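You operate a simulated robot arm through the tools that you are given. There is no shell and no other tool. Be economical: measure what you need, move in short steps, check, and stop when the job is done.

The job below is to be done with a simulated robot arm. You get a single attempt, and the scene is never put back.

TASK
Wrap eight turns of wire on the 5 mm mandrel.
Fine: mandrel in the tester's round hole, display zeroed and wire clamped before the crank turns.
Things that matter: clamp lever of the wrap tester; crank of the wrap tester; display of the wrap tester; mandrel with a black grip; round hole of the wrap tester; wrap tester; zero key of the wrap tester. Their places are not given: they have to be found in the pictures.

It is judged by the outcome, as a careful person would: the job done as asked, and still so three seconds after it is handed in. It fails if anything else is knocked over, pushed out of place, dropped, spilled or broken.

THE ROBOT
A 7-joint arm with a two-finger parallel gripper, fixed in place. Base frame: the origin is at the foot of the arm, x ahead of it, y to its left, z up; the work surface is at about z = 900. Lengths are in mm, angles in rad, forces in N, time in s.
Its first joint turns from -2.897 to 2.897 rad. Payload 4.4 kg.
The TCP is the grasp point between the finger pads, 23 mm short of the fingertips. In the tool frame z runs along the fingers and y along their closing line. Largest opening 94 mm; finger width 38, thickness 10; the body of the gripper, 54 by 96 mm, starts 39 mm behind the TCP.
Orientation is that of the tool frame in the base frame, as a unit quaternion [x, y, z, w]. With the fingers straight down and closing along the base's y, the tool's x points along the base's -x, its y along +y and its z along -z.

THE INTERFACE
- The arm moves only by the tool arm_command. Its argument "commands" is a list of rows, each a list of 3 entries, a list of its own where there are three numbers: the shift along the tool's x, y, z in mm, then the turn, a rotation vector about the tool's x, y, z in rad, then the finger opening in mm, from 0 to 94. In form: [[[dx, dy, dz], [rx, ry, rz], claw], ...]. A call has 1 to 10 rows; each row is the pose to reach, as a shift and turn from the pose commanded when the call began, along the tool's axes at that moment. A row lasts 0.2 s, in which the tool goes at most 50 mm and 0.15 rad; a call with a longer step from one row to the next is refused whole, and so is a gripper value outside its range. A pose out of reach is approached as far as the arm can. The call stops where the force on the tool passes 40 N (or 10 N more than at its start, if that is more) or the arm is blocked; 0.2 s more then pass. The fingers move at their own pace (about 72 mm/s each) and stop on an object; they squeeze with about 24 N. The grip force told is the motor's: it shows also when the fingers shut on nothing. Time passes only in rows, and 0.2 s behind the last, so rows that repeat a pose let the fingers close. The reply holds the time, the measured pose of the TCP, the force on the tool along the base axes, the opening and the grip force, in the units named above and with some noise, with the torque about the TCP (base axes, N m) and any sound that the robot's microphone picked up.
- Cameras (640 x 400 px; columns grow to the right, rows downward): "scene" is fixed at [399.4, 652, 1490.9]; the picture's right is [-0.65, -0.76, 0.00], its down [-0.46, 0.40, -0.79] and it looks along [0.60, -0.52, -0.61] (base axes); focal length 350 px, centre (320, 200). "wrist" rides on the gripper at [86, 16, -75] in the tool frame; the picture's right is [-0.18, 0.98, 0.00], its down [-0.58, -0.11, -0.81] and it looks along [-0.79, -0.15, 0.59] (tool axes); focal length 243 px, centre (320, 200).
- get_image(camera): a new picture of that camera. No time passes.
- probe_pixels(camera, pixels): for up to 12 pixels [column, row] of the newest picture of that camera ("zoom" is the newest enlarged one), the place [x, y, z] in the base frame of the surface seen there, good to about 2 mm. No time passes.
- close_up(camera, box): a new picture of the part [left, top, right, bottom] of that camera's present view, enlarged. No time passes.
- finish_job(): hands the job in; it is judged then, once.

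Work in short steps. Measure before you move; look again where a grasp or a placing could have gone wrong, and mend it. You have 80 turns and 46 pictures in all, those below and enlarged ones among them. Open the gripper and draw the arm clear of the work before you hand the job in, unless the task says otherwise; then end with one line.

The tools are called after "Emit:" as name(argument=value, ...) on one line, values as JSON. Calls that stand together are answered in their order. arm_command: Moves the arm, as the interface text tells. Its arguments: {"type":"object","properties":{"commands":{"type":"array","items":{"type":"array"}}},"required":["commands"]} The other tools are called the same way: get_image (camera) takes a picture; probe_pixels (camera, pixels) gives the place of the surface under pixels of a picture; close_up (camera, box) takes an enlarged picture of a part of a camera's view; finish_job () hands the job in.

At the start:

```text
t: 0.0
position: [743.9, 474.2, 1273.5]
ee_rot: [0.0, 1.0, 0.0, 0.0]
contact_force: [0.4, 1.1, 0.2]
ft_torque: [-0.03, -0.03, 0.01]
width: 94.2
finger_force: 0.1
```

scene: 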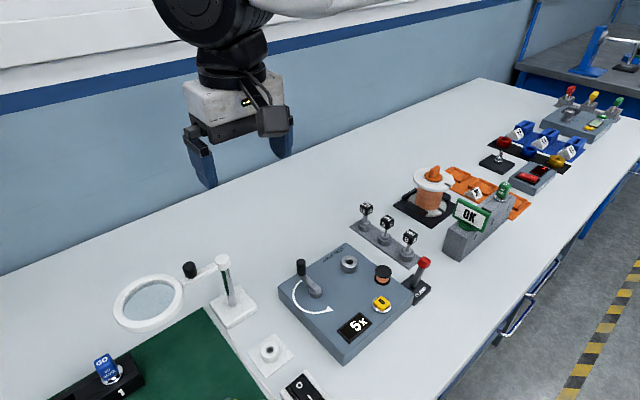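
wrist: 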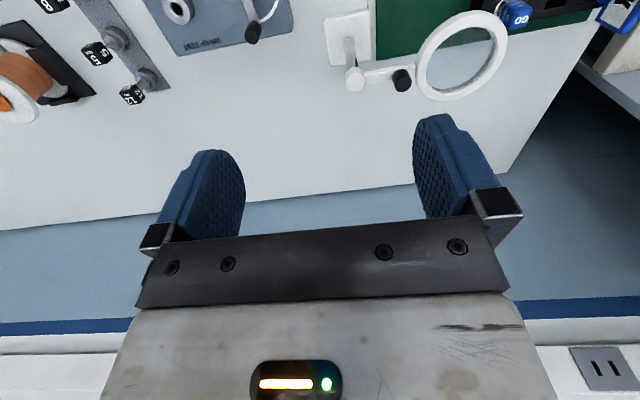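

The tester is around scene pixels (350,300) and the mandrels are at (365-410, 210-250). I enlarge both for details.

Emit:
close_up(camera="scene", box=[270, 230, 440, 370])

Emit:
close_up(camera="scene", box=[340, 180, 440, 270])

```text
2.86 times, centred on (355, 300) of scene
```

zoom: 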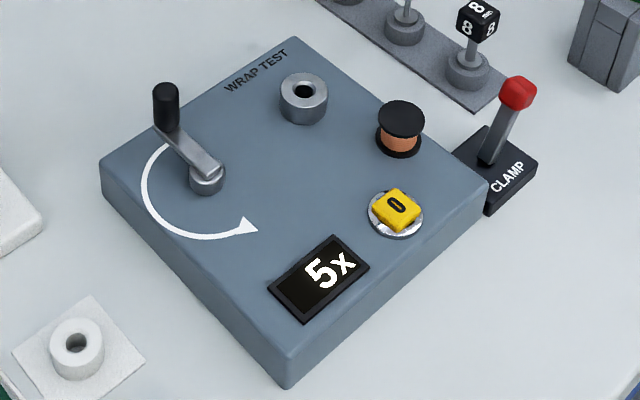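

```text
4.44 times, centred on (390, 225) of scene
```

zoom: 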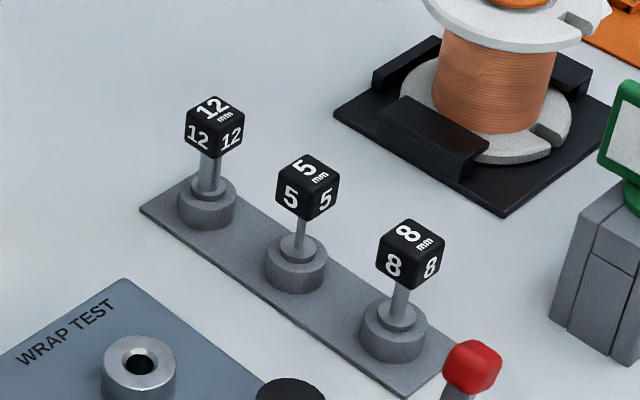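

The 5 mm mandrel is the middle one (zoom 307,187). I probe its grip and socket, and the tester parts in the scene picture.

Emit:
probe_pixels(camera="zoom", pixels=[[308, 172], [291, 195], [325, 197], [308, 158], [280, 170], [336, 178], [309, 187], [299, 236], [285, 262], [215, 108], [411, 234], [298, 285]])

Emit:
probe_pixels(camera="scene", pixels=[[349, 261], [349, 270], [301, 262], [324, 291], [383, 268], [381, 303], [422, 264], [414, 284], [358, 327], [355, 290], [343, 261], [356, 261]])

```text
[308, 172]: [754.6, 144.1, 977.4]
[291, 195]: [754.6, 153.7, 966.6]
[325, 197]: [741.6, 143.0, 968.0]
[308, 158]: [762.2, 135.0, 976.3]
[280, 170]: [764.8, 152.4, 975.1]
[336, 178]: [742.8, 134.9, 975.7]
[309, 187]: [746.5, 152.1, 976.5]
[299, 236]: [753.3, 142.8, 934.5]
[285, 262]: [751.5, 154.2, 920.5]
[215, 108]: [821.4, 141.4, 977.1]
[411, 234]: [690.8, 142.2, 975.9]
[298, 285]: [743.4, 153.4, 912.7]
```

```text
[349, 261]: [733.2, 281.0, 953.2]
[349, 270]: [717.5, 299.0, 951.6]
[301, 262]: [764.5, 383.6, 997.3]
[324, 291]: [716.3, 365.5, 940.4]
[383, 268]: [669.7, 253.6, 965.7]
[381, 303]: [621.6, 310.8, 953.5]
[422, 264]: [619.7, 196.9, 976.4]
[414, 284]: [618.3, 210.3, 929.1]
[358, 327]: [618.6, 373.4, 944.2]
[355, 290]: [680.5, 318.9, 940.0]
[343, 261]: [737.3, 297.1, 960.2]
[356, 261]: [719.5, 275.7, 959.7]
```

The 5 mm grip is a ~22 mm cube centred at about (753,144,966). I move above it at a safe height.

Emit:
arm_command(commands=[[[-2, -47, 0], [0, 0, 0], 94], [[-4, -94, 0], [0, 0, 0], 94], [[-6, -141, 0], [0, 0, 0], 94], [[-8, -188, 0], [0, 0, 0], 94], [[-9, -235, 0], [0, 0, 0], 80], [[-9, -282, 0], [0, 0, 0], 70], [[-9, -329, 0], [0, 0, 0], 60], [[-9, -329.7, 45], [0, 0, 0], 60], [[-9, -329.7, 90], [0, 0, 0], 60], [[-9, -329.7, 135], [0, 0, 0], 60]])

Emit:
get_image(camera="wrist")

```text
t: 2.2
position: [752.8, 143.3, 1138.1]
ee_rot: [0.0, 1.0, 0.0, 0.001]
contact_force: [0.0, -0.4, -0.5]
ft_torque: [0.03, -0.02, 0.0]
width: 59.9
finger_force: 0.1
```

```text
41 pictures are left
```

wrist: 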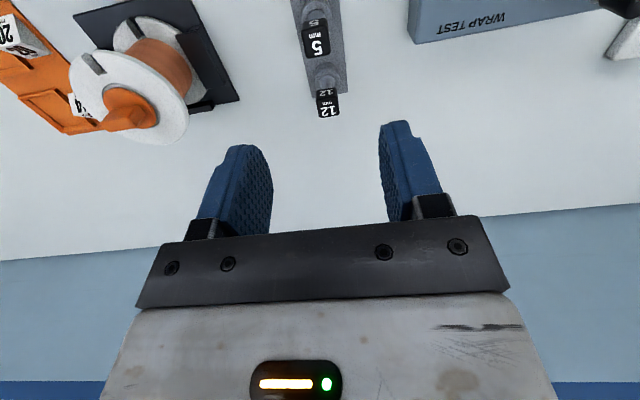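

The 5 mm cube (315,40) is centred between the fingers. I descend to above it, then to TCP z≈964.

Emit:
arm_command(commands=[[[0, 0.7, 45], [0, 0, 0], 60], [[0, 0.7, 90], [0, 0, 0], 60], [[0, 0.7, 125], [0, 0, 0], 60], [[0, 0.7, 150], [0, 0, 0], 60], [[0, 0.7, 170], [0, 0, 0], 60], [[0, 0.7, 173], [0, 0, 0], 60]])

Emit:
close_up(camera="scene", box=[310, 150, 470, 270])

```text
t: 3.6
position: [753.0, 145.6, 964.8]
ee_rot: [0.0, 1.0, 0.0, 0.001]
contact_force: [0.8, 0.3, -0.9]
ft_torque: [0.02, 0.0, 0.0]
width: 60.0
finger_force: 0.1
```

```text
3.33 times, centred on (390, 210) of scene
```

zoom: 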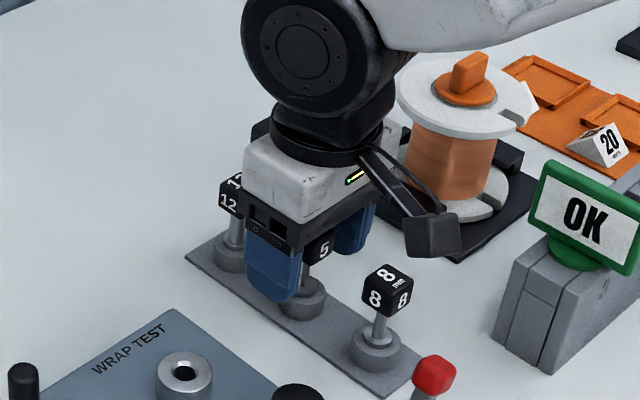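

The cube sits between the fingers and clear of the neighbours. I close on it.

Emit:
arm_command(commands=[[[0, 0, 0], [0, 0, 0], 30], [[0, 0, 0], [0, 0, 0], 10], [[0, 0, 0], [0, 0, 0], 10], [[0, 0, 0], [0, 0, 0], 10]])

Emit:
close_up(camera="scene", box=[320, 240, 380, 280])

```text
t: 4.6
position: [752.3, 144.5, 967.1]
ee_rot: [0.0, 1.0, 0.001, 0.0]
contact_force: [-0.4, -11.1, 0.1]
ft_torque: [-0.48, -0.04, -0.01]
width: 24.0
finger_force: 23.8
```

```text
10.00 times, centred on (350, 260) of scene
```

zoom: 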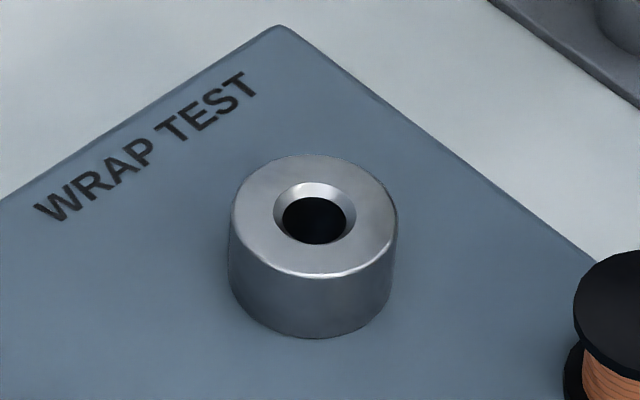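

Gripped (width 24). The hole's rim is centred at zoom (314,216); I probe the rim for the centre, and nudge y by −1 mm with a straight lift next.

Emit:
probe_pixels(camera="zoom", pixels=[[262, 215], [366, 215], [314, 170], [314, 260], [258, 180], [370, 250], [370, 180], [258, 250], [240, 215], [388, 215], [314, 216], [314, 238]])

Emit:
arm_command(commands=[[[0, -0.8, 0], [0, 0, 0], 10], [[0, -1, -5], [0, 0, 0], 10], [[0, -1, -15], [0, 0, 0], 10], [[0, -1, -30], [0, 0, 0], 10], [[0, -1, -60], [0, 0, 0], 10], [[0, -1, -90], [0, 0, 0], 10]])

Emit:
close_up(camera="scene", box=[310, 110, 470, 270])

```text
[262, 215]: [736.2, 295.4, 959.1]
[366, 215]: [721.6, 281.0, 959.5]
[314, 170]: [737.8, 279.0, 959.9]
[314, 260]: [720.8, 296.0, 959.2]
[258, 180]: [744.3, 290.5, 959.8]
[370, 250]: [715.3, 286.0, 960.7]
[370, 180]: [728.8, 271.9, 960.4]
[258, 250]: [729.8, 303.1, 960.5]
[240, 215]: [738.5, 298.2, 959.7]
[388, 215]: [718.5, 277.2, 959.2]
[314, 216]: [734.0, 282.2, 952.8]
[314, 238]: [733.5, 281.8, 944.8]
```

```text
t: 6.0
position: [752.4, 144.2, 1054.3]
ee_rot: [0.0, 1.0, 0.0, -0.001]
contact_force: [-0.2, -0.1, -0.6]
ft_torque: [0.0, 0.0, -0.03]
width: 23.3
finger_force: 24.4
```

```text
2.50 times, centred on (390, 190) of scene
```

zoom: 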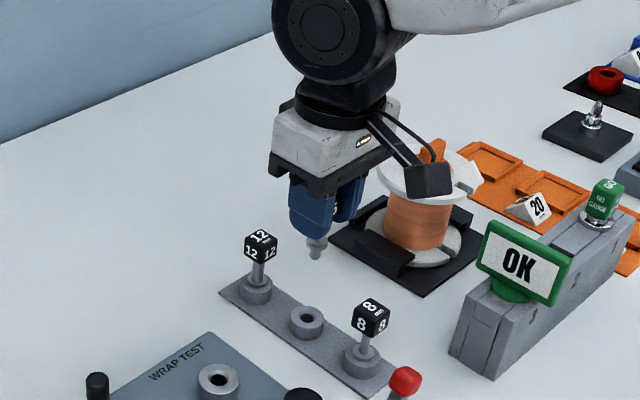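

Lifted; it carries a plug at its lower end (zoom 317,247). I measure the plug's tip for the offset from the TCP.

Emit:
close_up(camera="scene", box=[370, 170, 450, 220])

```text
8.00 times, centred on (410, 195) of scene
```

zoom: 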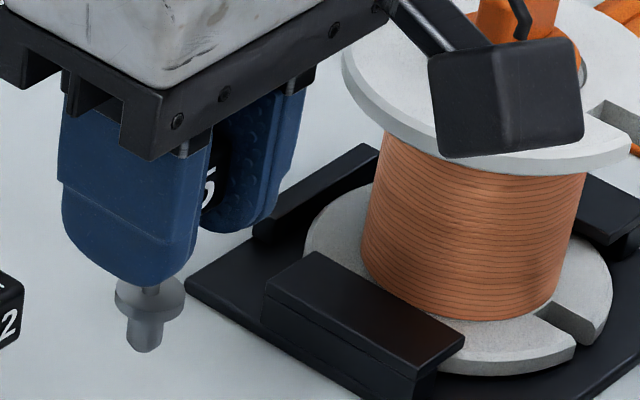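

Emit:
probe_pixels(camera="zoom", pixels=[[145, 335], [145, 348], [132, 335], [155, 335], [150, 300], [120, 295], [182, 295], [152, 318], [145, 325], [142, 345], [147, 349]])

Emit:
close_up(camera="scene", box=[361, 220, 411, 255])

```text
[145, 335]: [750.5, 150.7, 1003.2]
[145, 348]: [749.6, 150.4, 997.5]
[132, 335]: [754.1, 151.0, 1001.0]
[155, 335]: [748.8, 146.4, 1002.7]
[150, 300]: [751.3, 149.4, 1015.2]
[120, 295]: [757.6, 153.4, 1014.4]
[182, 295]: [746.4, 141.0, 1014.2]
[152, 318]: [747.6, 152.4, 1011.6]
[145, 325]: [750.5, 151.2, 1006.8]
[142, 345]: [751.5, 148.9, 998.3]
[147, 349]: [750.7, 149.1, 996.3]
```

```text
11.43 times, centred on (386, 238) of scene
```

zoom: 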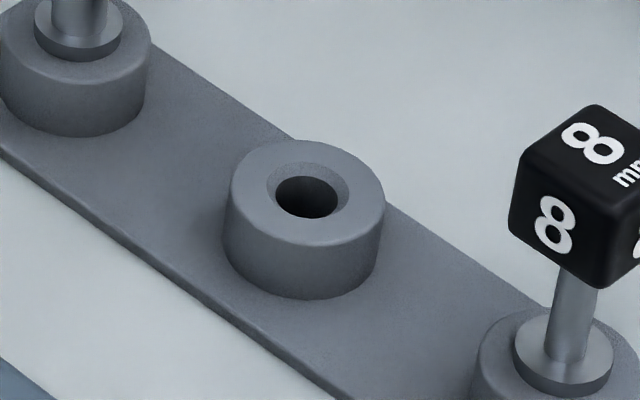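

I probe the rack hole's rim to cross-check the axis.

Emit:
probe_pixels(camera="zoom", pixels=[[250, 190], [366, 190], [307, 150], [307, 233], [255, 165], [360, 220], [360, 165], [255, 220]])

Emit:
get_image(camera="wrist")

```text
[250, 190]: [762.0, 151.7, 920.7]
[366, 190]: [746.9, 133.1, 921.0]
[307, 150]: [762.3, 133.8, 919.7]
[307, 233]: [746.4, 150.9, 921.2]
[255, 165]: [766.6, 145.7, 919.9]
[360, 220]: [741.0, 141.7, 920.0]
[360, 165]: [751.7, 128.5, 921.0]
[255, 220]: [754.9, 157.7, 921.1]
```

```text
35 pictures are left
```

wrist: 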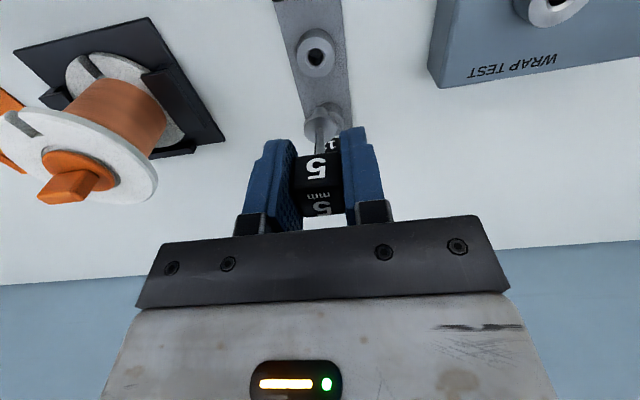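

Emit:
close_up(camera="wrist", box=[240, 80, 400, 240])

```text
2.50 times, centred on (320, 160) of wrist
```

zoom: 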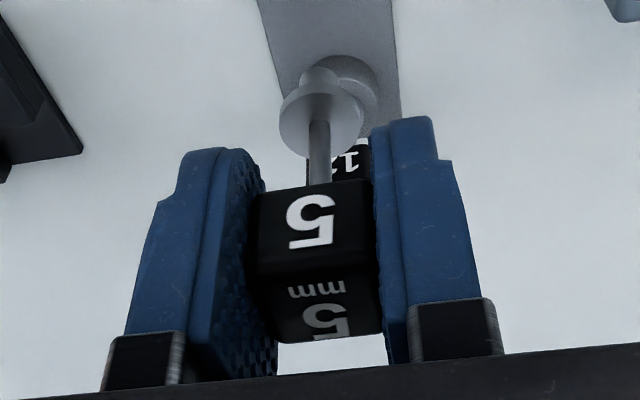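

Emit:
probe_pixels(camera="zoom", pixels=[[319, 175], [319, 150], [319, 128], [284, 110], [360, 113], [320, 80], [302, 85], [336, 85], [320, 153], [270, 225], [365, 220], [318, 235]])

```text
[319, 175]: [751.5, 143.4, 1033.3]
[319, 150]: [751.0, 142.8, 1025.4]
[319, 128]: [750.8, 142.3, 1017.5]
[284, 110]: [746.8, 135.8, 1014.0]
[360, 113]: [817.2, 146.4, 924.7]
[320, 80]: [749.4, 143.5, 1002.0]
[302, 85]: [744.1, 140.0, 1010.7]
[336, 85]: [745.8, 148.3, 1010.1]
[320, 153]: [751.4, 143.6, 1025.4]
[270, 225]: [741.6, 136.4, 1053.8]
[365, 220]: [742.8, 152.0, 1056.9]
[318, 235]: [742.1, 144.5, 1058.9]
```

Shaft axis ≈ (753.6,143.6), i.e. nearly on the TCP. The hole is at (729.2,287.8), top z 960. I travel to just over it with the tip still ~40 mm above.

Emit:
arm_command(commands=[[[0, 0, -10], [0, 0, 0], 10], [[8, 48, -10], [0, 0, 0], 10], [[16, 96, -10], [0, 0, 0], 10], [[24.6, 144.2, -10], [0, 0, 0], 10], [[24.6, 144.2, 20], [0, 0, 0], 10], [[24.6, 144.2, 30], [0, 0, 0], 10]])

Emit:
close_up(camera="scene", box=[320, 230, 380, 280])

Emit:
close_up(camera="wrist", box=[240, 60, 400, 180])

```text
t: 7.4
position: [728.8, 288.2, 1025.8]
ee_rot: [0.001, 1.0, 0.0, 0.0]
contact_force: [0.3, -0.1, 0.0]
ft_torque: [-0.05, -0.02, 0.03]
width: 23.0
finger_force: 23.8
```

```text
8.00 times, centred on (350, 255) of scene
```

zoom: 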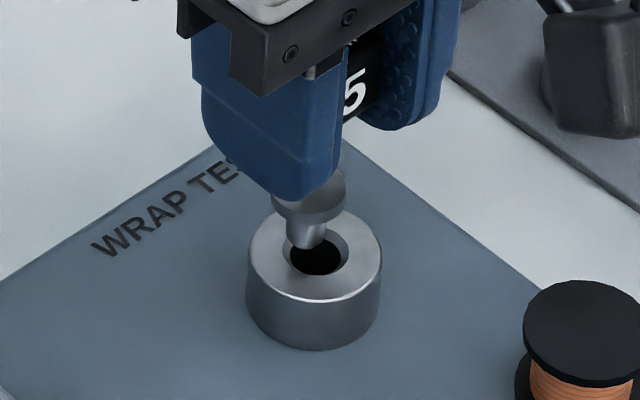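

```text
3.33 times, centred on (320, 120) of wrist
```

zoom: 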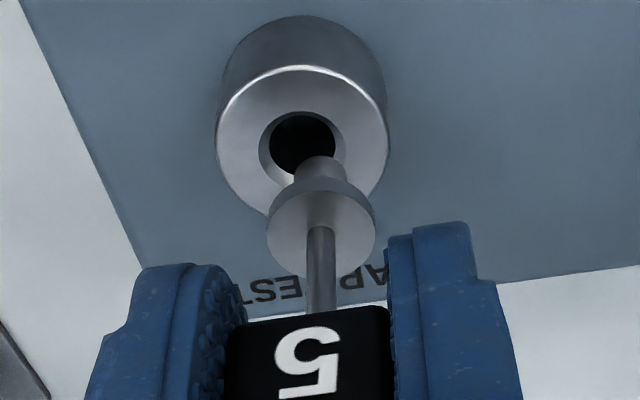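

Both views show the pin about 3 mm too far in +y (scene pin col 307 vs hole 318; wrist 320 vs 303). I correct y by −3.1 mm and look again.

Emit:
arm_command(commands=[[[0, -3.1, 0], [0, 0, 0], 10], [[0, -3.1, 3], [0, 0, 0], 10]])

Emit:
close_up(camera="scene", box=[320, 230, 380, 280])

Emit:
close_up(camera="wrist", box=[240, 60, 400, 180])

```text
t: 8.0
position: [728.5, 285.8, 1022.8]
ee_rot: [0.0, 1.0, 0.0, 0.0]
contact_force: [-0.8, 0.7, -0.8]
ft_torque: [-0.02, 0.01, 0.0]
width: 23.2
finger_force: 24.4
```

```text
8.00 times, centred on (350, 255) of scene
```

zoom: 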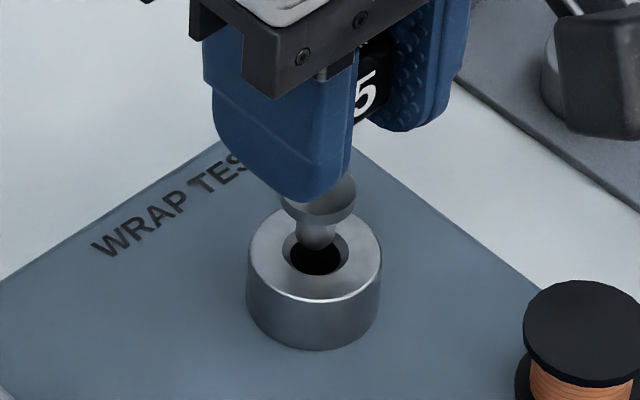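

```text
3.33 times, centred on (320, 120) of wrist
```

zoom: 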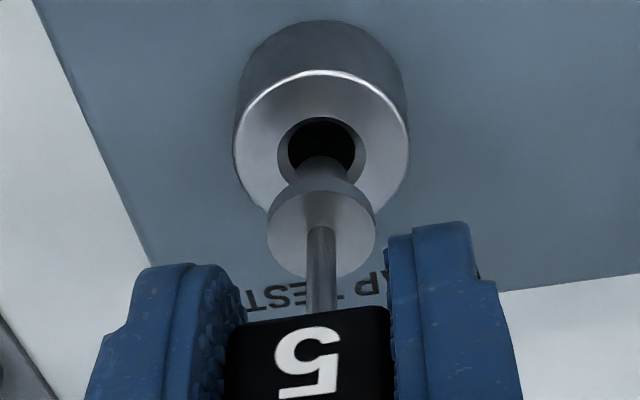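

Both views now line up (316/317 and 320/320). I lower in small steps until the flange meets the collar (TCP ≈ 1005).

Emit:
arm_command(commands=[[[0, 0, 4], [0, 0, 0], 10], [[0, 0, 8], [0, 0, 0], 10], [[0, 0, 12], [0, 0, 0], 10], [[0, 0, 15], [0, 0, 0], 10], [[0, 0, 17], [0, 0, 0], 10]])

Emit:
close_up(camera="scene", box=[320, 230, 380, 280])

```text
t: 9.2
position: [727.8, 285.0, 1005.1]
ee_rot: [0.0, 1.0, 0.0, 0.0]
contact_force: [-0.2, -0.5, -0.6]
ft_torque: [0.04, 0.0, 0.01]
width: 23.1
finger_force: 23.3
```

```text
8.00 times, centred on (350, 255) of scene
```

zoom: 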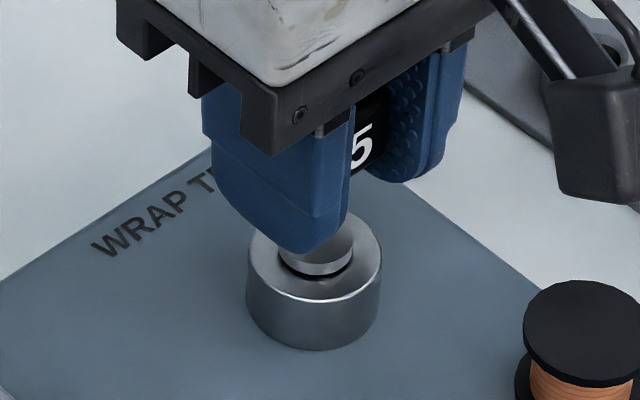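

The pin is in and no contact force yet; a slight gap remains under the flange. I go down a bit further, until contact.

Emit:
arm_command(commands=[[[0, 0, 1], [0, 0, 0], 10], [[0, 0, 2], [0, 0, 0], 10], [[0, 0, 3], [0, 0, 0], 10], [[0, 0, 3.5], [0, 0, 0], 10]])

Emit:
close_up(camera="scene", box=[320, 230, 380, 280])

```text
t: 10.2
position: [728.7, 286.0, 1004.0]
ee_rot: [-0.001, 1.0, 0.001, 0.0]
contact_force: [-1.4, -2.4, 18.9]
ft_torque: [-0.07, -0.02, -0.05]
width: 23.3
finger_force: 24.1
```

```text
8.00 times, centred on (350, 255) of scene
```

zoom: 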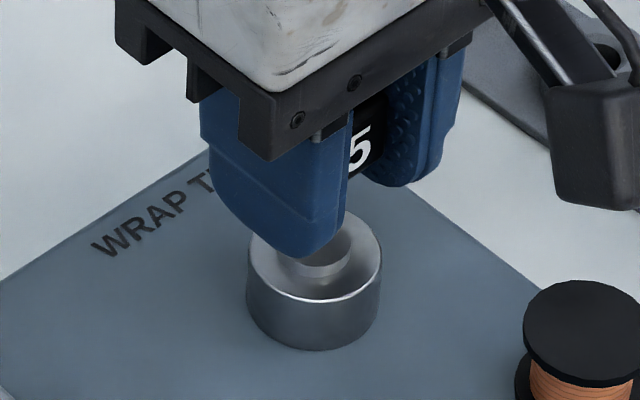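

Seated (19 N contact, no gap). I release and rise well clear.

Emit:
arm_command(commands=[[[0, 0, -1.5], [0, 0, 0], 10], [[0, 0, -1.5], [0, 0, 0], 40], [[0, 0, -1.5], [0, 0, 0], 60], [[0, 0, -1.5], [0, 0, 0], 60], [[0, 0, -40], [0, 0, 0], 60], [[0, 0, -88], [0, 0, 0], 60], [[0, 0, -128], [0, 0, 0], 60], [[-45, 0, -148], [0, 0, 0], 60], [[-90, 0, -148], [0, 0, 0], 60]])

Emit:
close_up(camera="scene", box=[270, 230, 440, 370])

```text
t: 12.2
position: [818.7, 284.6, 1150.3]
ee_rot: [-0.001, 1.0, 0.0, 0.0]
contact_force: [-0.3, -0.2, 0.3]
ft_torque: [0.01, 0.0, 0.02]
width: 60.3
finger_force: 0.0
```

```text
2.86 times, centred on (355, 300) of scene
```

zoom: 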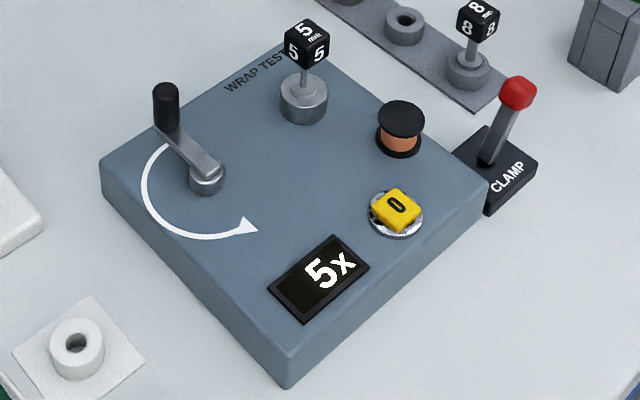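

The mandrel stands in the hole. Next the zero key (zoom 398,207); I probe it, the lever and the crank.

Emit:
probe_pixels(camera="zoom", pixels=[[398, 205], [378, 203], [417, 210], [400, 192], [516, 88], [508, 95], [523, 100], [500, 140], [487, 158], [530, 160], [465, 158], [490, 205]])

Emit:
close_up(camera="scene", box=[370, 240, 450, 320])

```text
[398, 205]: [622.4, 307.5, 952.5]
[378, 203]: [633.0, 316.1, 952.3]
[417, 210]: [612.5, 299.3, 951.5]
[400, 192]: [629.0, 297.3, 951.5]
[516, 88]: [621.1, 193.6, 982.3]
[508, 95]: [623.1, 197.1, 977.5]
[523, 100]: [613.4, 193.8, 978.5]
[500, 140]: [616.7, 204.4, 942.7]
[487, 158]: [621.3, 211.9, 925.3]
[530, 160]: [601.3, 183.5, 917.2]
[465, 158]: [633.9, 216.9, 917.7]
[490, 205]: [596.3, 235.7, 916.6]
```

```text
5.00 times, centred on (410, 280) of scene
```

zoom: 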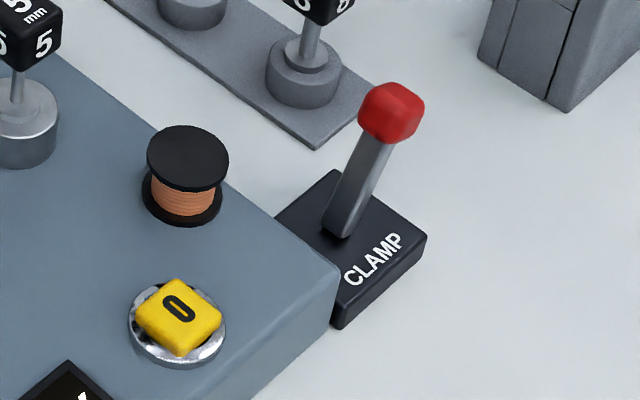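

Key centre ≈ (623,306), top 952. I close the fingers and hover above it with tips ~25 mm over it.

Emit:
arm_command(commands=[[[45, 5, 0], [0, 0, 0], 20], [[90, 10, 0], [0, 0, 0], 0], [[135, 15, 0], [0, 0, 0], 0], [[180, 20, 0], [0, 0, 0], 0], [[195.3, 20.7, 40], [0, 0, 0], 0], [[195.3, 20.7, 85], [0, 0, 0], 0], [[195.3, 20.7, 125], [0, 0, 0], 0], [[195.3, 20.7, 150], [0, 0, 0], 0], [[195.3, 20.7, 150], [0, 0, 0], 0]])

Emit:
close_up(camera="scene", box=[310, 230, 450, 350])

```text
t: 14.2
position: [623.9, 305.4, 998.7]
ee_rot: [0.0, 1.0, 0.0, 0.0]
contact_force: [-0.4, -0.2, 0.7]
ft_torque: [-0.01, -0.02, 0.02]
width: 0.2
finger_force: 23.9
```

```text
3.33 times, centred on (380, 290) of scene
```

zoom: 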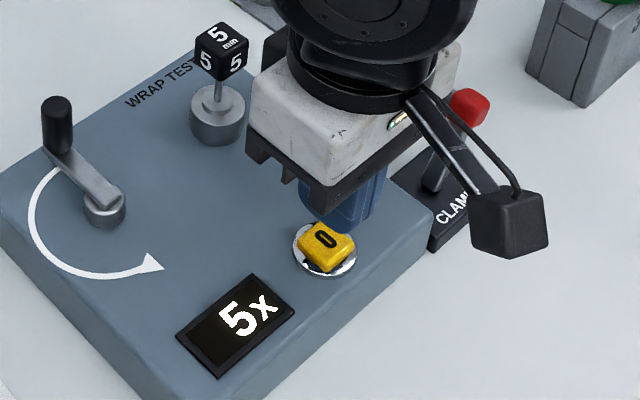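

The tip is over the key. I press down in small steps and release.

Emit:
arm_command(commands=[[[0, 0, 15], [0, 0, 0], 0], [[0, 0, 22], [0, 0, 0], 0], [[0, 0, 24], [0, 0, 0], 0], [[0, 0, 26], [0, 0, 0], 0], [[0, 0, 28], [0, 0, 0], 0], [[0, 0, 28], [0, 0, 0], 0]])

Emit:
close_up(camera="scene", box=[310, 230, 450, 350])

```text
t: 15.6
position: [623.0, 304.8, 971.6]
ee_rot: [0.001, 1.0, 0.0, -0.001]
contact_force: [1.3, 1.1, 1.8]
ft_torque: [0.01, 0.03, -0.04]
width: 0.0
finger_force: 24.8
heard: click
```

```text
3.33 times, centred on (380, 290) of scene
```

zoom: 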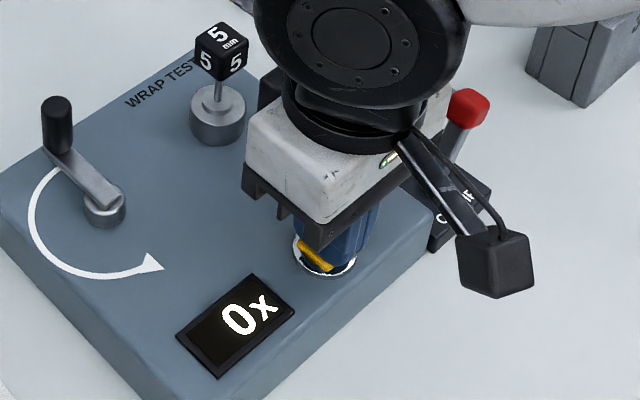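

The display reads 0x. I rise and move to the far (−y) side of the clamp lever's red knob (619,192,978), then look.

Emit:
arm_command(commands=[[[0, 0, -30], [0, 0, 0], 0], [[0, 0, -70], [0, 0, 0], 0], [[0, 0, -110], [0, 0, 0], 0], [[4, -48, -110], [0, 0, 0], 0], [[4, -96, -110], [0, 0, 0], 0], [[4, -144, -110], [0, 0, 0], 0], [[4, -156, -80], [0, 0, 0], 0], [[4, -156, -35], [0, 0, 0], 0], [[4, -156, 5], [0, 0, 0], 0]])

Emit:
close_up(camera="scene", box=[310, 210, 470, 350])

Emit:
get_image(camera="wrist")

```text
t: 17.6
position: [618.9, 150.1, 965.2]
ee_rot: [0.0, 1.0, 0.0, 0.001]
contact_force: [-0.1, -0.1, -0.1]
ft_torque: [-0.03, 0.02, 0.01]
width: 0.0
finger_force: 24.2
```

```text
2.86 times, centred on (390, 280) of scene
```

zoom: 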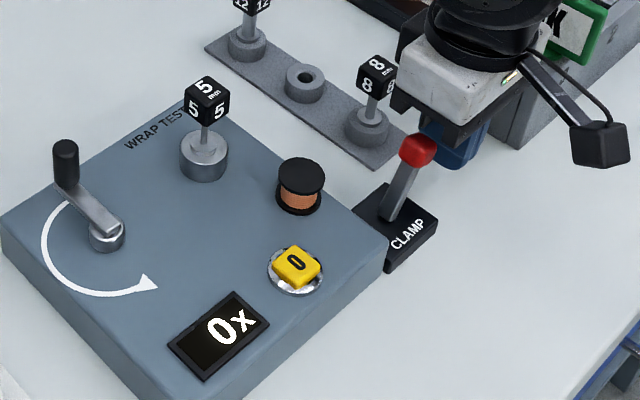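

```text
22 pictures are left
```

wrist: 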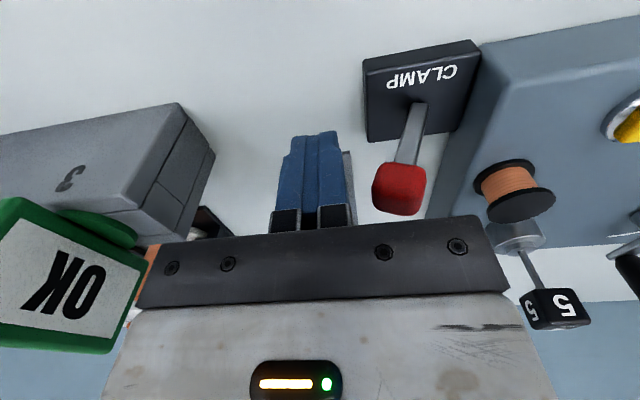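

Fingers are behind the knob, aligned in x. I raise 8 mm and push gently toward the tester (+y).

Emit:
arm_command(commands=[[[0, 0, -8], [0, 0, 0], 0], [[0, 12, -8], [0, 0, 0], 0], [[0, 20, -8], [0, 0, 0], 0], [[0, 26, -8], [0, 0, 0], 0], [[0, 32, -8], [0, 0, 0], 0], [[0, 38, -8], [0, 0, 0], 0], [[0, 44, -8], [0, 0, 0], 0]])

Emit:
get_image(camera="wrist")

```text
t: 19.2
position: [619.1, 193.5, 974.5]
ee_rot: [0.0, 1.0, 0.001, 0.0]
contact_force: [0.8, -1.1, 0.8]
ft_torque: [-0.03, -0.05, 0.01]
width: 0.0
finger_force: 24.1
```

```text
21 pictures are left
```

wrist: 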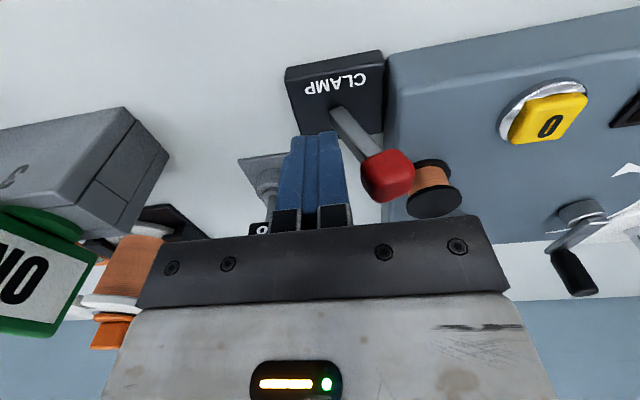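

The lever moves freely with the push and has passed upright. I continue until it stops or clicks.

Emit:
arm_command(commands=[[[0, 5, 0], [0, 0, 0], 0], [[0, 10, 0], [0, 0, 0], 0], [[0, 15, 0], [0, 0, 0], 0], [[0, 20, 0], [0, 0, 0], 0], [[0, 25, 0], [0, 0, 0], 0], [[0, 25, 0], [0, 0, 0], 0]])

Emit:
close_up(camera="scene", box=[310, 210, 470, 350])

```text
t: 19.9
position: [618.4, 202.4, 973.8]
ee_rot: [0.0, 1.0, -0.001, 0.0]
contact_force: [-0.2, -31.3, 5.6]
ft_torque: [0.02, -0.04, -0.15]
width: 0.1
finger_force: 24.1
stopped in row 3: the force on the tool passed its limit at 52 N (the readings are from after the stop); the commanded pose is now the measured one
```

```text
2.86 times, centred on (390, 280) of scene
```

zoom: 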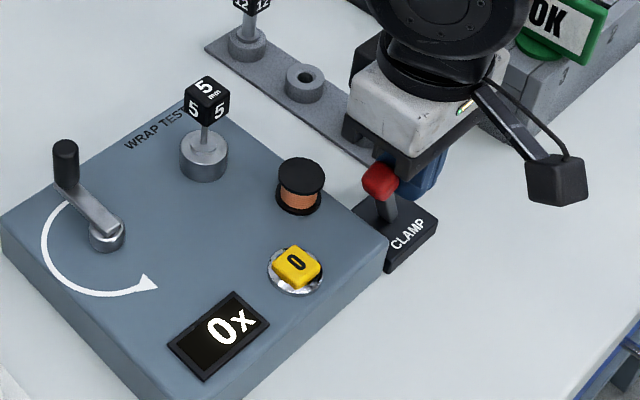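

The lever hit its end stop (52 N). I back off, rise, and check that it stays.

Emit:
arm_command(commands=[[[0, -10, 0], [0, 0, 0], 0], [[0, -30, 0], [0, 0, 0], 0], [[0, -40, -40], [0, 0, 0], 0], [[0, -40, -80], [0, 0, 0], 0], [[0, -40, -125], [0, 0, 0], 0], [[0, -40, -170], [0, 0, 0], 0]])

Emit:
close_up(camera="scene", box=[270, 230, 440, 370])

```text
t: 21.3
position: [618.8, 165.1, 1145.0]
ee_rot: [0.0, 1.0, 0.0, 0.0]
contact_force: [-1.5, -0.3, 0.1]
ft_torque: [0.0, -0.01, -0.02]
width: 0.2
finger_force: 24.1
```

```text
2.86 times, centred on (355, 300) of scene
```

zoom: 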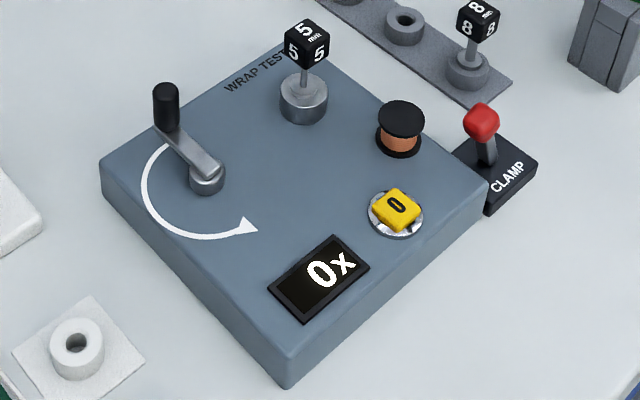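

The clamp lever stays thrown. The arrow around the crank runs upper-left → bottom → right: counter-clockwise from above. I measure the crank.

Emit:
probe_pixels(camera="zoom", pixels=[[166, 88], [155, 110], [166, 112], [177, 110], [166, 126], [207, 175], [190, 182], [222, 182], [207, 192], [185, 150], [145, 185], [255, 228]])

Emit:
close_up(camera="scene", box=[285, 250, 345, 310])

```text
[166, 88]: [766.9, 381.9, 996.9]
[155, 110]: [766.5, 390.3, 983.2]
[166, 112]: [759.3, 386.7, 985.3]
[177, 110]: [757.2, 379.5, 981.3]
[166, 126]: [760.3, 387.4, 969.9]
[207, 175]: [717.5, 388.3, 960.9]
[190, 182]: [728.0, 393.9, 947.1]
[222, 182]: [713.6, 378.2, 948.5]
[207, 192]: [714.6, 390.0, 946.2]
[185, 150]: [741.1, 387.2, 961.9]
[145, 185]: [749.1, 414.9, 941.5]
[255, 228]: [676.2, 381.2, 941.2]
```

```text
6.67 times, centred on (315, 280) of scene
```

zoom: 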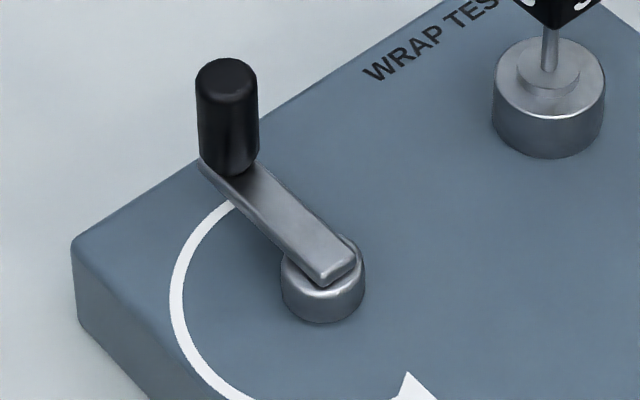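

Emit:
probe_pixels(camera="zoom", pixels=[[228, 62], [228, 72], [228, 85], [205, 75], [250, 75], [200, 120], [256, 120], [228, 140], [284, 280], [363, 275], [325, 310], [325, 265]])

```text
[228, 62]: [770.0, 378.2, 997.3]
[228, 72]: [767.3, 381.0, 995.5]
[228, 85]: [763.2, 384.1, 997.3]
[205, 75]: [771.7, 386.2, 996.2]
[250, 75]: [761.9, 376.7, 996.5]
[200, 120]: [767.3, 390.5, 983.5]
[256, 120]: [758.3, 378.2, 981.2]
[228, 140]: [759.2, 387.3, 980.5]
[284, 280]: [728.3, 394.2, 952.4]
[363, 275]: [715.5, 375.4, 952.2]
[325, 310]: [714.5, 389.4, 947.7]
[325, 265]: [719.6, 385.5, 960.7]
```

Handle axis ≈ (765.5,382), top 997; hub ≈ (722.3,383); radius ≈ 43 mm. I move above the handle with open fingers.

Emit:
arm_command(commands=[[[-26, 40, 0], [0, 0, 0], 20], [[-52, 80, 0], [0, 0, 0], 40], [[-78, 118, 0], [0, 0, 0], 50], [[-104, 156, 0], [0, 0, 0], 50], [[-130, 194, 0], [0, 0, 0], 50], [[-147.1, 219.6, 0], [0, 0, 0], 50], [[-147.1, 219.6, 45], [0, 0, 0], 50], [[-147.1, 219.6, 90], [0, 0, 0], 50], [[-147.1, 219.6, 90], [0, 0, 0], 50]])

Emit:
get_image(camera="wrist")

Emit:
get_image(camera="scene")

```text
t: 23.3
position: [766.0, 383.2, 1053.5]
ee_rot: [0.0, 1.0, -0.001, -0.001]
contact_force: [-0.4, -0.3, -0.3]
ft_torque: [0.0, 0.0, 0.02]
width: 50.1
finger_force: 0.1
```

```text
17 pictures are left
```

wrist: 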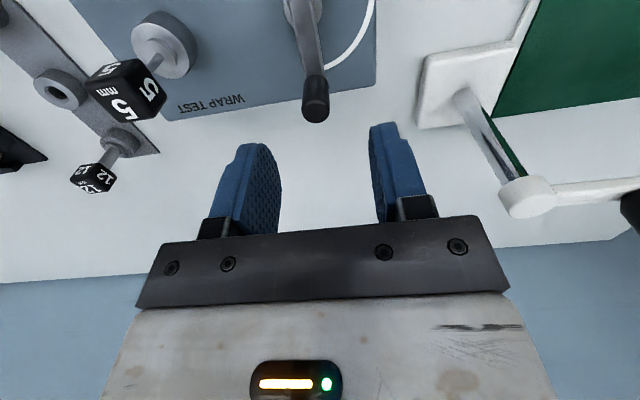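

```text
16 pictures are left
```

scene: 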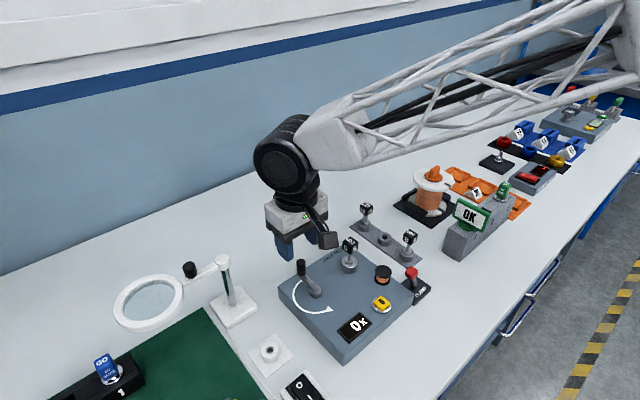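

The handle (wrist 315,100) lies centred between the fingers. I check the magnifier post and the handle position.

Emit:
probe_pixels(camera="scene", pixels=[[222, 262], [228, 290], [215, 265], [300, 265]])

Emit:
probe_pixels(camera="wrist", pixels=[[315, 110], [315, 90], [303, 100], [327, 100], [525, 195]])

```text
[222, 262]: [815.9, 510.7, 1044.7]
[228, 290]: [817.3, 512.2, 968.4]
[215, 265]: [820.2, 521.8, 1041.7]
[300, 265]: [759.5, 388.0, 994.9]
```

```text
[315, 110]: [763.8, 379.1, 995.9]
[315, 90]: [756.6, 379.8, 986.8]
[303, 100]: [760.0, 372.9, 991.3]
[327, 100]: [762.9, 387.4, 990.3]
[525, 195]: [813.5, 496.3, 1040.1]
```

Post clears the work (y>490). Handle ≈ (765,381). I descend around it and close.

Emit:
arm_command(commands=[[[0.5, -0.8, 30], [0, 0, 0], 50], [[0.5, -0.8, 50], [0, 0, 0], 50], [[0.5, -0.8, 59], [0, 0, 0], 50], [[0.5, -0.8, 59], [0, 0, 0], 30], [[0.5, -0.8, 59], [0, 0, 0], 5], [[0.5, -0.8, 59], [0, 0, 0], 5], [[0.5, -0.8, 59], [0, 0, 0], 5]])

Emit:
close_up(camera="scene", box=[250, 200, 410, 350])

```text
t: 24.9
position: [765.5, 382.5, 994.7]
ee_rot: [0.0, 1.0, -0.001, -0.001]
contact_force: [3.3, 1.3, 0.8]
ft_torque: [0.56, -0.15, -0.05]
width: 17.7
finger_force: 45.3
```

```text
2.67 times, centred on (330, 275) of scene
```

zoom: 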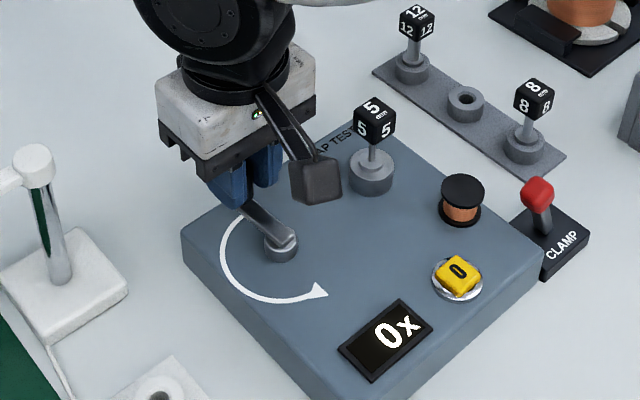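

Handle gripped (17.7 mm). I drive the first half turn counter-clockwise in 18° steps.

Emit:
arm_command(commands=[[[2.1, 13.3, 0], [0, 0, 0], 5], [[8.2, 25.3, 0], [0, 0, 0], 5], [[17.7, 34.8, 0], [0, 0, 0], 5], [[29.7, 40.9, 0], [0, 0, 0], 5], [[43, 43, 0], [0, 0, 0], 5], [[56.3, 40.9, 0], [0, 0, 0], 5], [[68.3, 34.8, 0], [0, 0, 0], 5], [[77.8, 25.3, 0], [0, 0, 0], 5], [[83.9, 13.3, 0], [0, 0, 0], 5], [[86, 0, 0], [0, 0, 0], 5]])

```text
t: 26.1
position: [728.1, 422.5, 995.1]
ee_rot: [0.001, 1.0, -0.002, -0.001]
contact_force: [-6.0, -17.5, 5.6]
ft_torque: [0.33, 0.13, -0.21]
width: 17.7
finger_force: 44.8
stopped in row 5: the force on the tool passed its limit at 75 N (the readings are from after the stop); the commanded pose is now the measured one
```

It stopped near 80° with a radially inward reaction, so my circle is slightly off. I look.

Emit:
close_up(camera="wrist", box=[200, 20, 440, 220])

Emit:
close_up(camera="scene", box=[250, 220, 380, 340])

```text
2.00 times, centred on (320, 120) of wrist
```

zoom: 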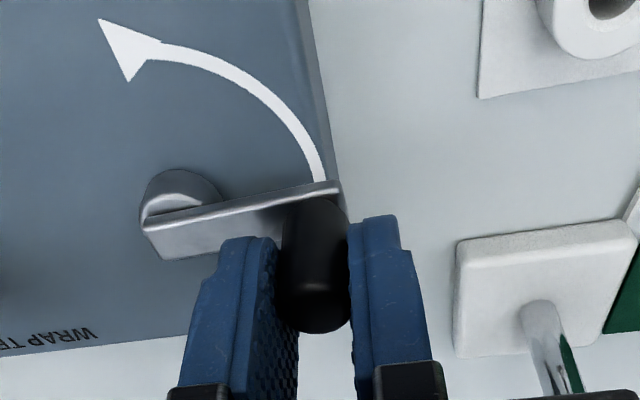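

```text
3.33 times, centred on (315, 280) of scene
```

zoom: 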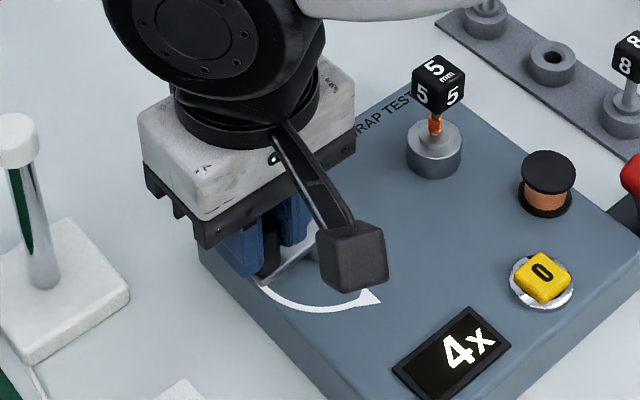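

The display already reads 4x and copper shows on the mandrel: the crank is geared, so about half a turn (the arrow's arc) makes 8. I must proceed carefully. I measure the hub and handle anew.

Emit:
close_up(camera="wrist", box=[240, 80, 400, 200])

```text
3.33 times, centred on (320, 140) of wrist
```

zoom: 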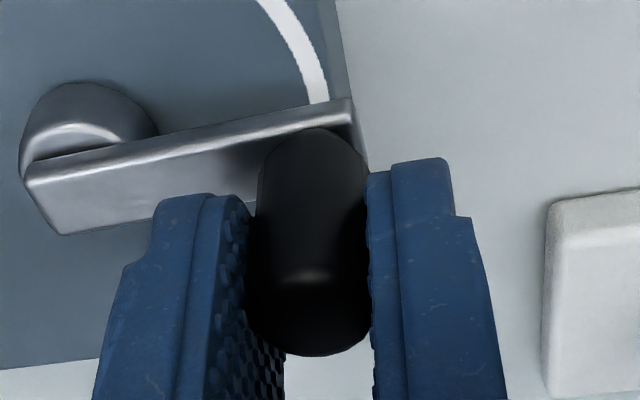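

Emit:
probe_pixels(camera="zoom", pixels=[[312, 310], [312, 345], [270, 320], [355, 320], [312, 200], [60, 105], [45, 165], [340, 103], [100, 190], [312, 150], [25, 130], [150, 120]])

```text
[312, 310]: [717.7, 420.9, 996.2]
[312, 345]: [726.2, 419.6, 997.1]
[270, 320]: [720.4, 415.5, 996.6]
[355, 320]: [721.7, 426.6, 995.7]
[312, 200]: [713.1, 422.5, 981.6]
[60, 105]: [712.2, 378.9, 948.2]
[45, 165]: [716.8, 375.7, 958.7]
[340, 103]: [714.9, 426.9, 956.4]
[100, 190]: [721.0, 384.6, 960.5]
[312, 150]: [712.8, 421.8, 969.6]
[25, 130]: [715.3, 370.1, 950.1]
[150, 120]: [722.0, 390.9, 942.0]
```

The handle is now at about (721.8,421.3), i.e. 90° round a hub at about (722,380), and it has slid 6 mm in the grip. I open a little, recentre, and regrip.

Emit:
arm_command(commands=[[[0, -1.2, 0], [0, 0, 0], 30], [[0, -1.2, 0], [0, 0, 0], 30], [[6.3, -1.2, 0], [0, 0, 0], 30], [[6.3, -1.2, 0], [0, 0, 0], 5], [[6.3, -1.2, 0], [0, 0, 0], 5], [[6.3, -1.2, 0], [0, 0, 0], 5]])

Emit:
close_up(camera="scene", box=[250, 220, 380, 340])

```text
t: 27.5
position: [722.1, 422.1, 995.1]
ee_rot: [0.001, 1.0, -0.002, 0.001]
contact_force: [1.1, 14.1, 5.4]
ft_torque: [0.7, -0.27, 0.09]
width: 17.4
finger_force: 45.5
```

```text
3.33 times, centred on (315, 280) of scene
```

zoom: 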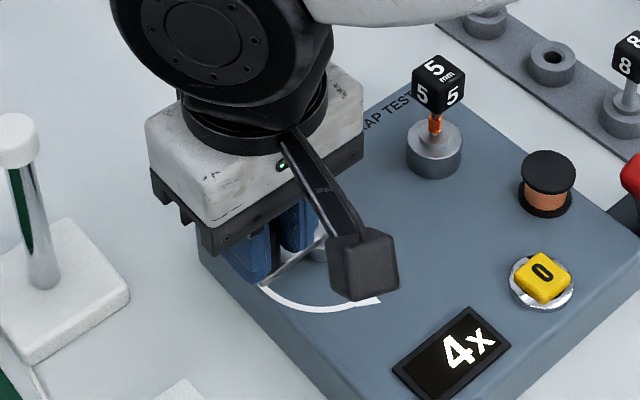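

Centred. The circle is about hub (722,380.5), R 42. I continue 45° in small steps and read the display.

Emit:
arm_command(commands=[[[0, 1.2, 0], [0, 0, 0], 5], [[5.1, 1, 0], [0, 0, 0], 5], [[10.5, 0, 0], [0, 0, 0], 5], [[15.7, -1.8, 0], [0, 0, 0], 5], [[20.7, -4.3, 0], [0, 0, 0], 5], [[25.3, -7.3, 0], [0, 0, 0], 5], [[29.4, -11, 0], [0, 0, 0], 5]])

Emit:
close_up(camera="scene", box=[250, 220, 380, 340])

```text
t: 29.1
position: [692.5, 410.9, 994.8]
ee_rot: [0.0, 1.0, -0.001, -0.002]
contact_force: [6.9, 4.8, 1.0]
ft_torque: [0.63, 0.13, 0.31]
width: 17.7
finger_force: 45.2
```

```text
3.33 times, centred on (315, 280) of scene
```

zoom: 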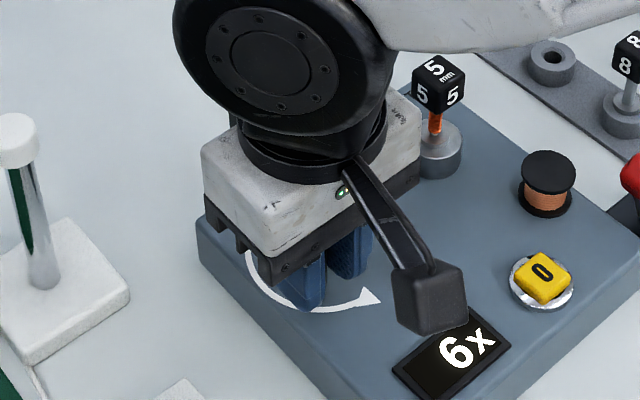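

6x at 135°: 22.5° per turn, so 8x should come at 180°. I go on to about 178° slowly.

Emit:
arm_command(commands=[[[4.8, -5.6, 0], [0, 0, 0], 5], [[8.4, -12, 0], [0, 0, 0], 5], [[11, -18.9, 0], [0, 0, 0], 5], [[12, -23.9, 0], [0, 0, 0], 5], [[12.3, -28.3, 0], [0, 0, 0], 5], [[12.3, -28.3, 0], [0, 0, 0], 5]])

Emit:
close_up(camera="scene", box=[250, 220, 400, 360])

```text
t: 30.5
position: [680.6, 382.0, 995.0]
ee_rot: [0.001, 1.0, -0.002, -0.002]
contact_force: [0.0, 6.3, -11.0]
ft_torque: [0.66, -0.05, 0.31]
width: 17.6
finger_force: 44.8
```

```text
2.86 times, centred on (325, 290) of scene
```

zoom: 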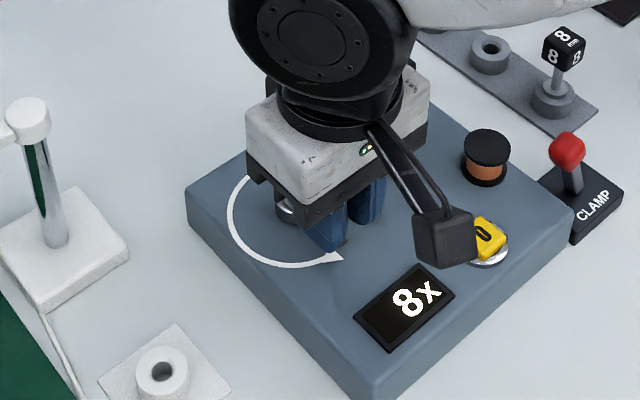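

The display reads 8x at about 178°. I take the last 1.3 mm to the full half circle, then release and rise straight.

Emit:
arm_command(commands=[[[0, -1.3, 0], [0, 0, 0], 5], [[0, -1.3, 0], [0, 0, 0], 5], [[0, -1.3, 0], [0, 0, 0], 30], [[0, -1.3, 0], [0, 0, 0], 40], [[0, -1.3, 0], [0, 0, 0], 40], [[0, -1.3, -20], [0, 0, 0], 40], [[0, -1.3, -60], [0, 0, 0], 40], [[0, -1.3, -105], [0, 0, 0], 40], [[0, -1.3, -150], [0, 0, 0], 40]])

Emit:
arm_command(commands=[[[-45, 0, -30], [0, 0, 0], 40], [[-90, 0, -60], [0, 0, 0], 40], [[-130, 0, -80], [0, 0, 0], 40], [[-170, 0, -100], [0, 0, 0], 40]])

Emit:
get_image(camera="scene")

Emit:
close_up(camera="scene", box=[270, 230, 440, 370])

```text
t: 32.5
position: [679.7, 381.8, 1144.6]
ee_rot: [0.001, 1.0, -0.002, -0.001]
contact_force: [-0.4, 0.2, -1.6]
ft_torque: [-0.01, -0.02, 0.04]
width: 40.2
finger_force: 0.1
```

```text
refused: row 1 steps farther than a row can; nothing moved
```

```text
8 pictures are left
```

scene: 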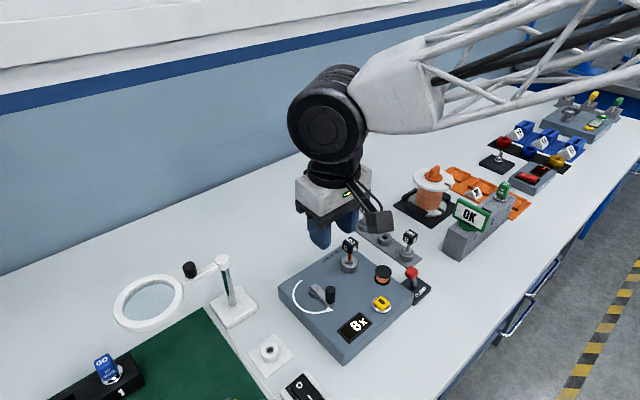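

```text
2.86 times, centred on (355, 300) of scene
```

zoom: 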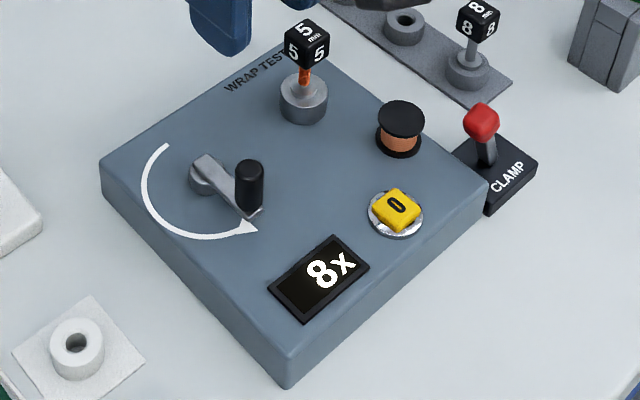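

Display 8x, wire on the mandrel, crank at the arrowhead, clamp thrown. I draw the arm a bit further away.

Emit:
arm_command(commands=[[[-20, 0, -35], [0, 0, 0], 40], [[-45, 0, -70], [0, 0, 0], 40], [[-70, 0, -105], [0, 0, 0], 40], [[-70, 0, -105], [0, 0, 0], 40]])

Emit:
close_up(camera="scene", box=[270, 190, 450, 370])

```text
t: 33.5
position: [751.5, 383.5, 1249.7]
ee_rot: [0.001, 1.0, -0.002, -0.001]
contact_force: [0.3, 0.1, 0.5]
ft_torque: [0.02, 0.01, -0.06]
width: 40.0
finger_force: 0.2
```

```text
2.22 times, centred on (360, 280) of scene
```

zoom: 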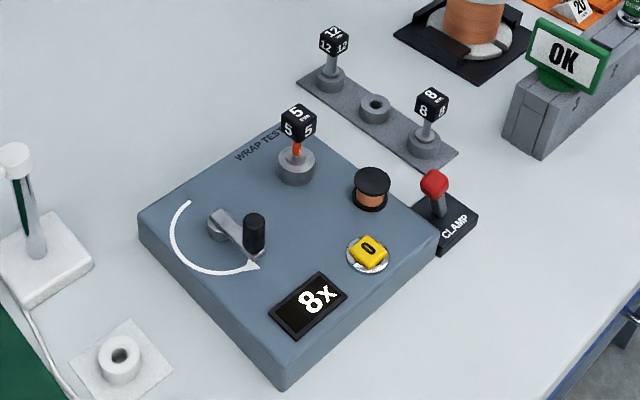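

Everything is in order and steady at 8x; I hand the job in.

Emit:
finish_job()

```text
The job is handed in.
```

The 5 mm mandrel is in the tester's round hole with eight turns of wire on it: I zeroed the display and threw the clamp lever before cranking, and it read 8x at hand-in.
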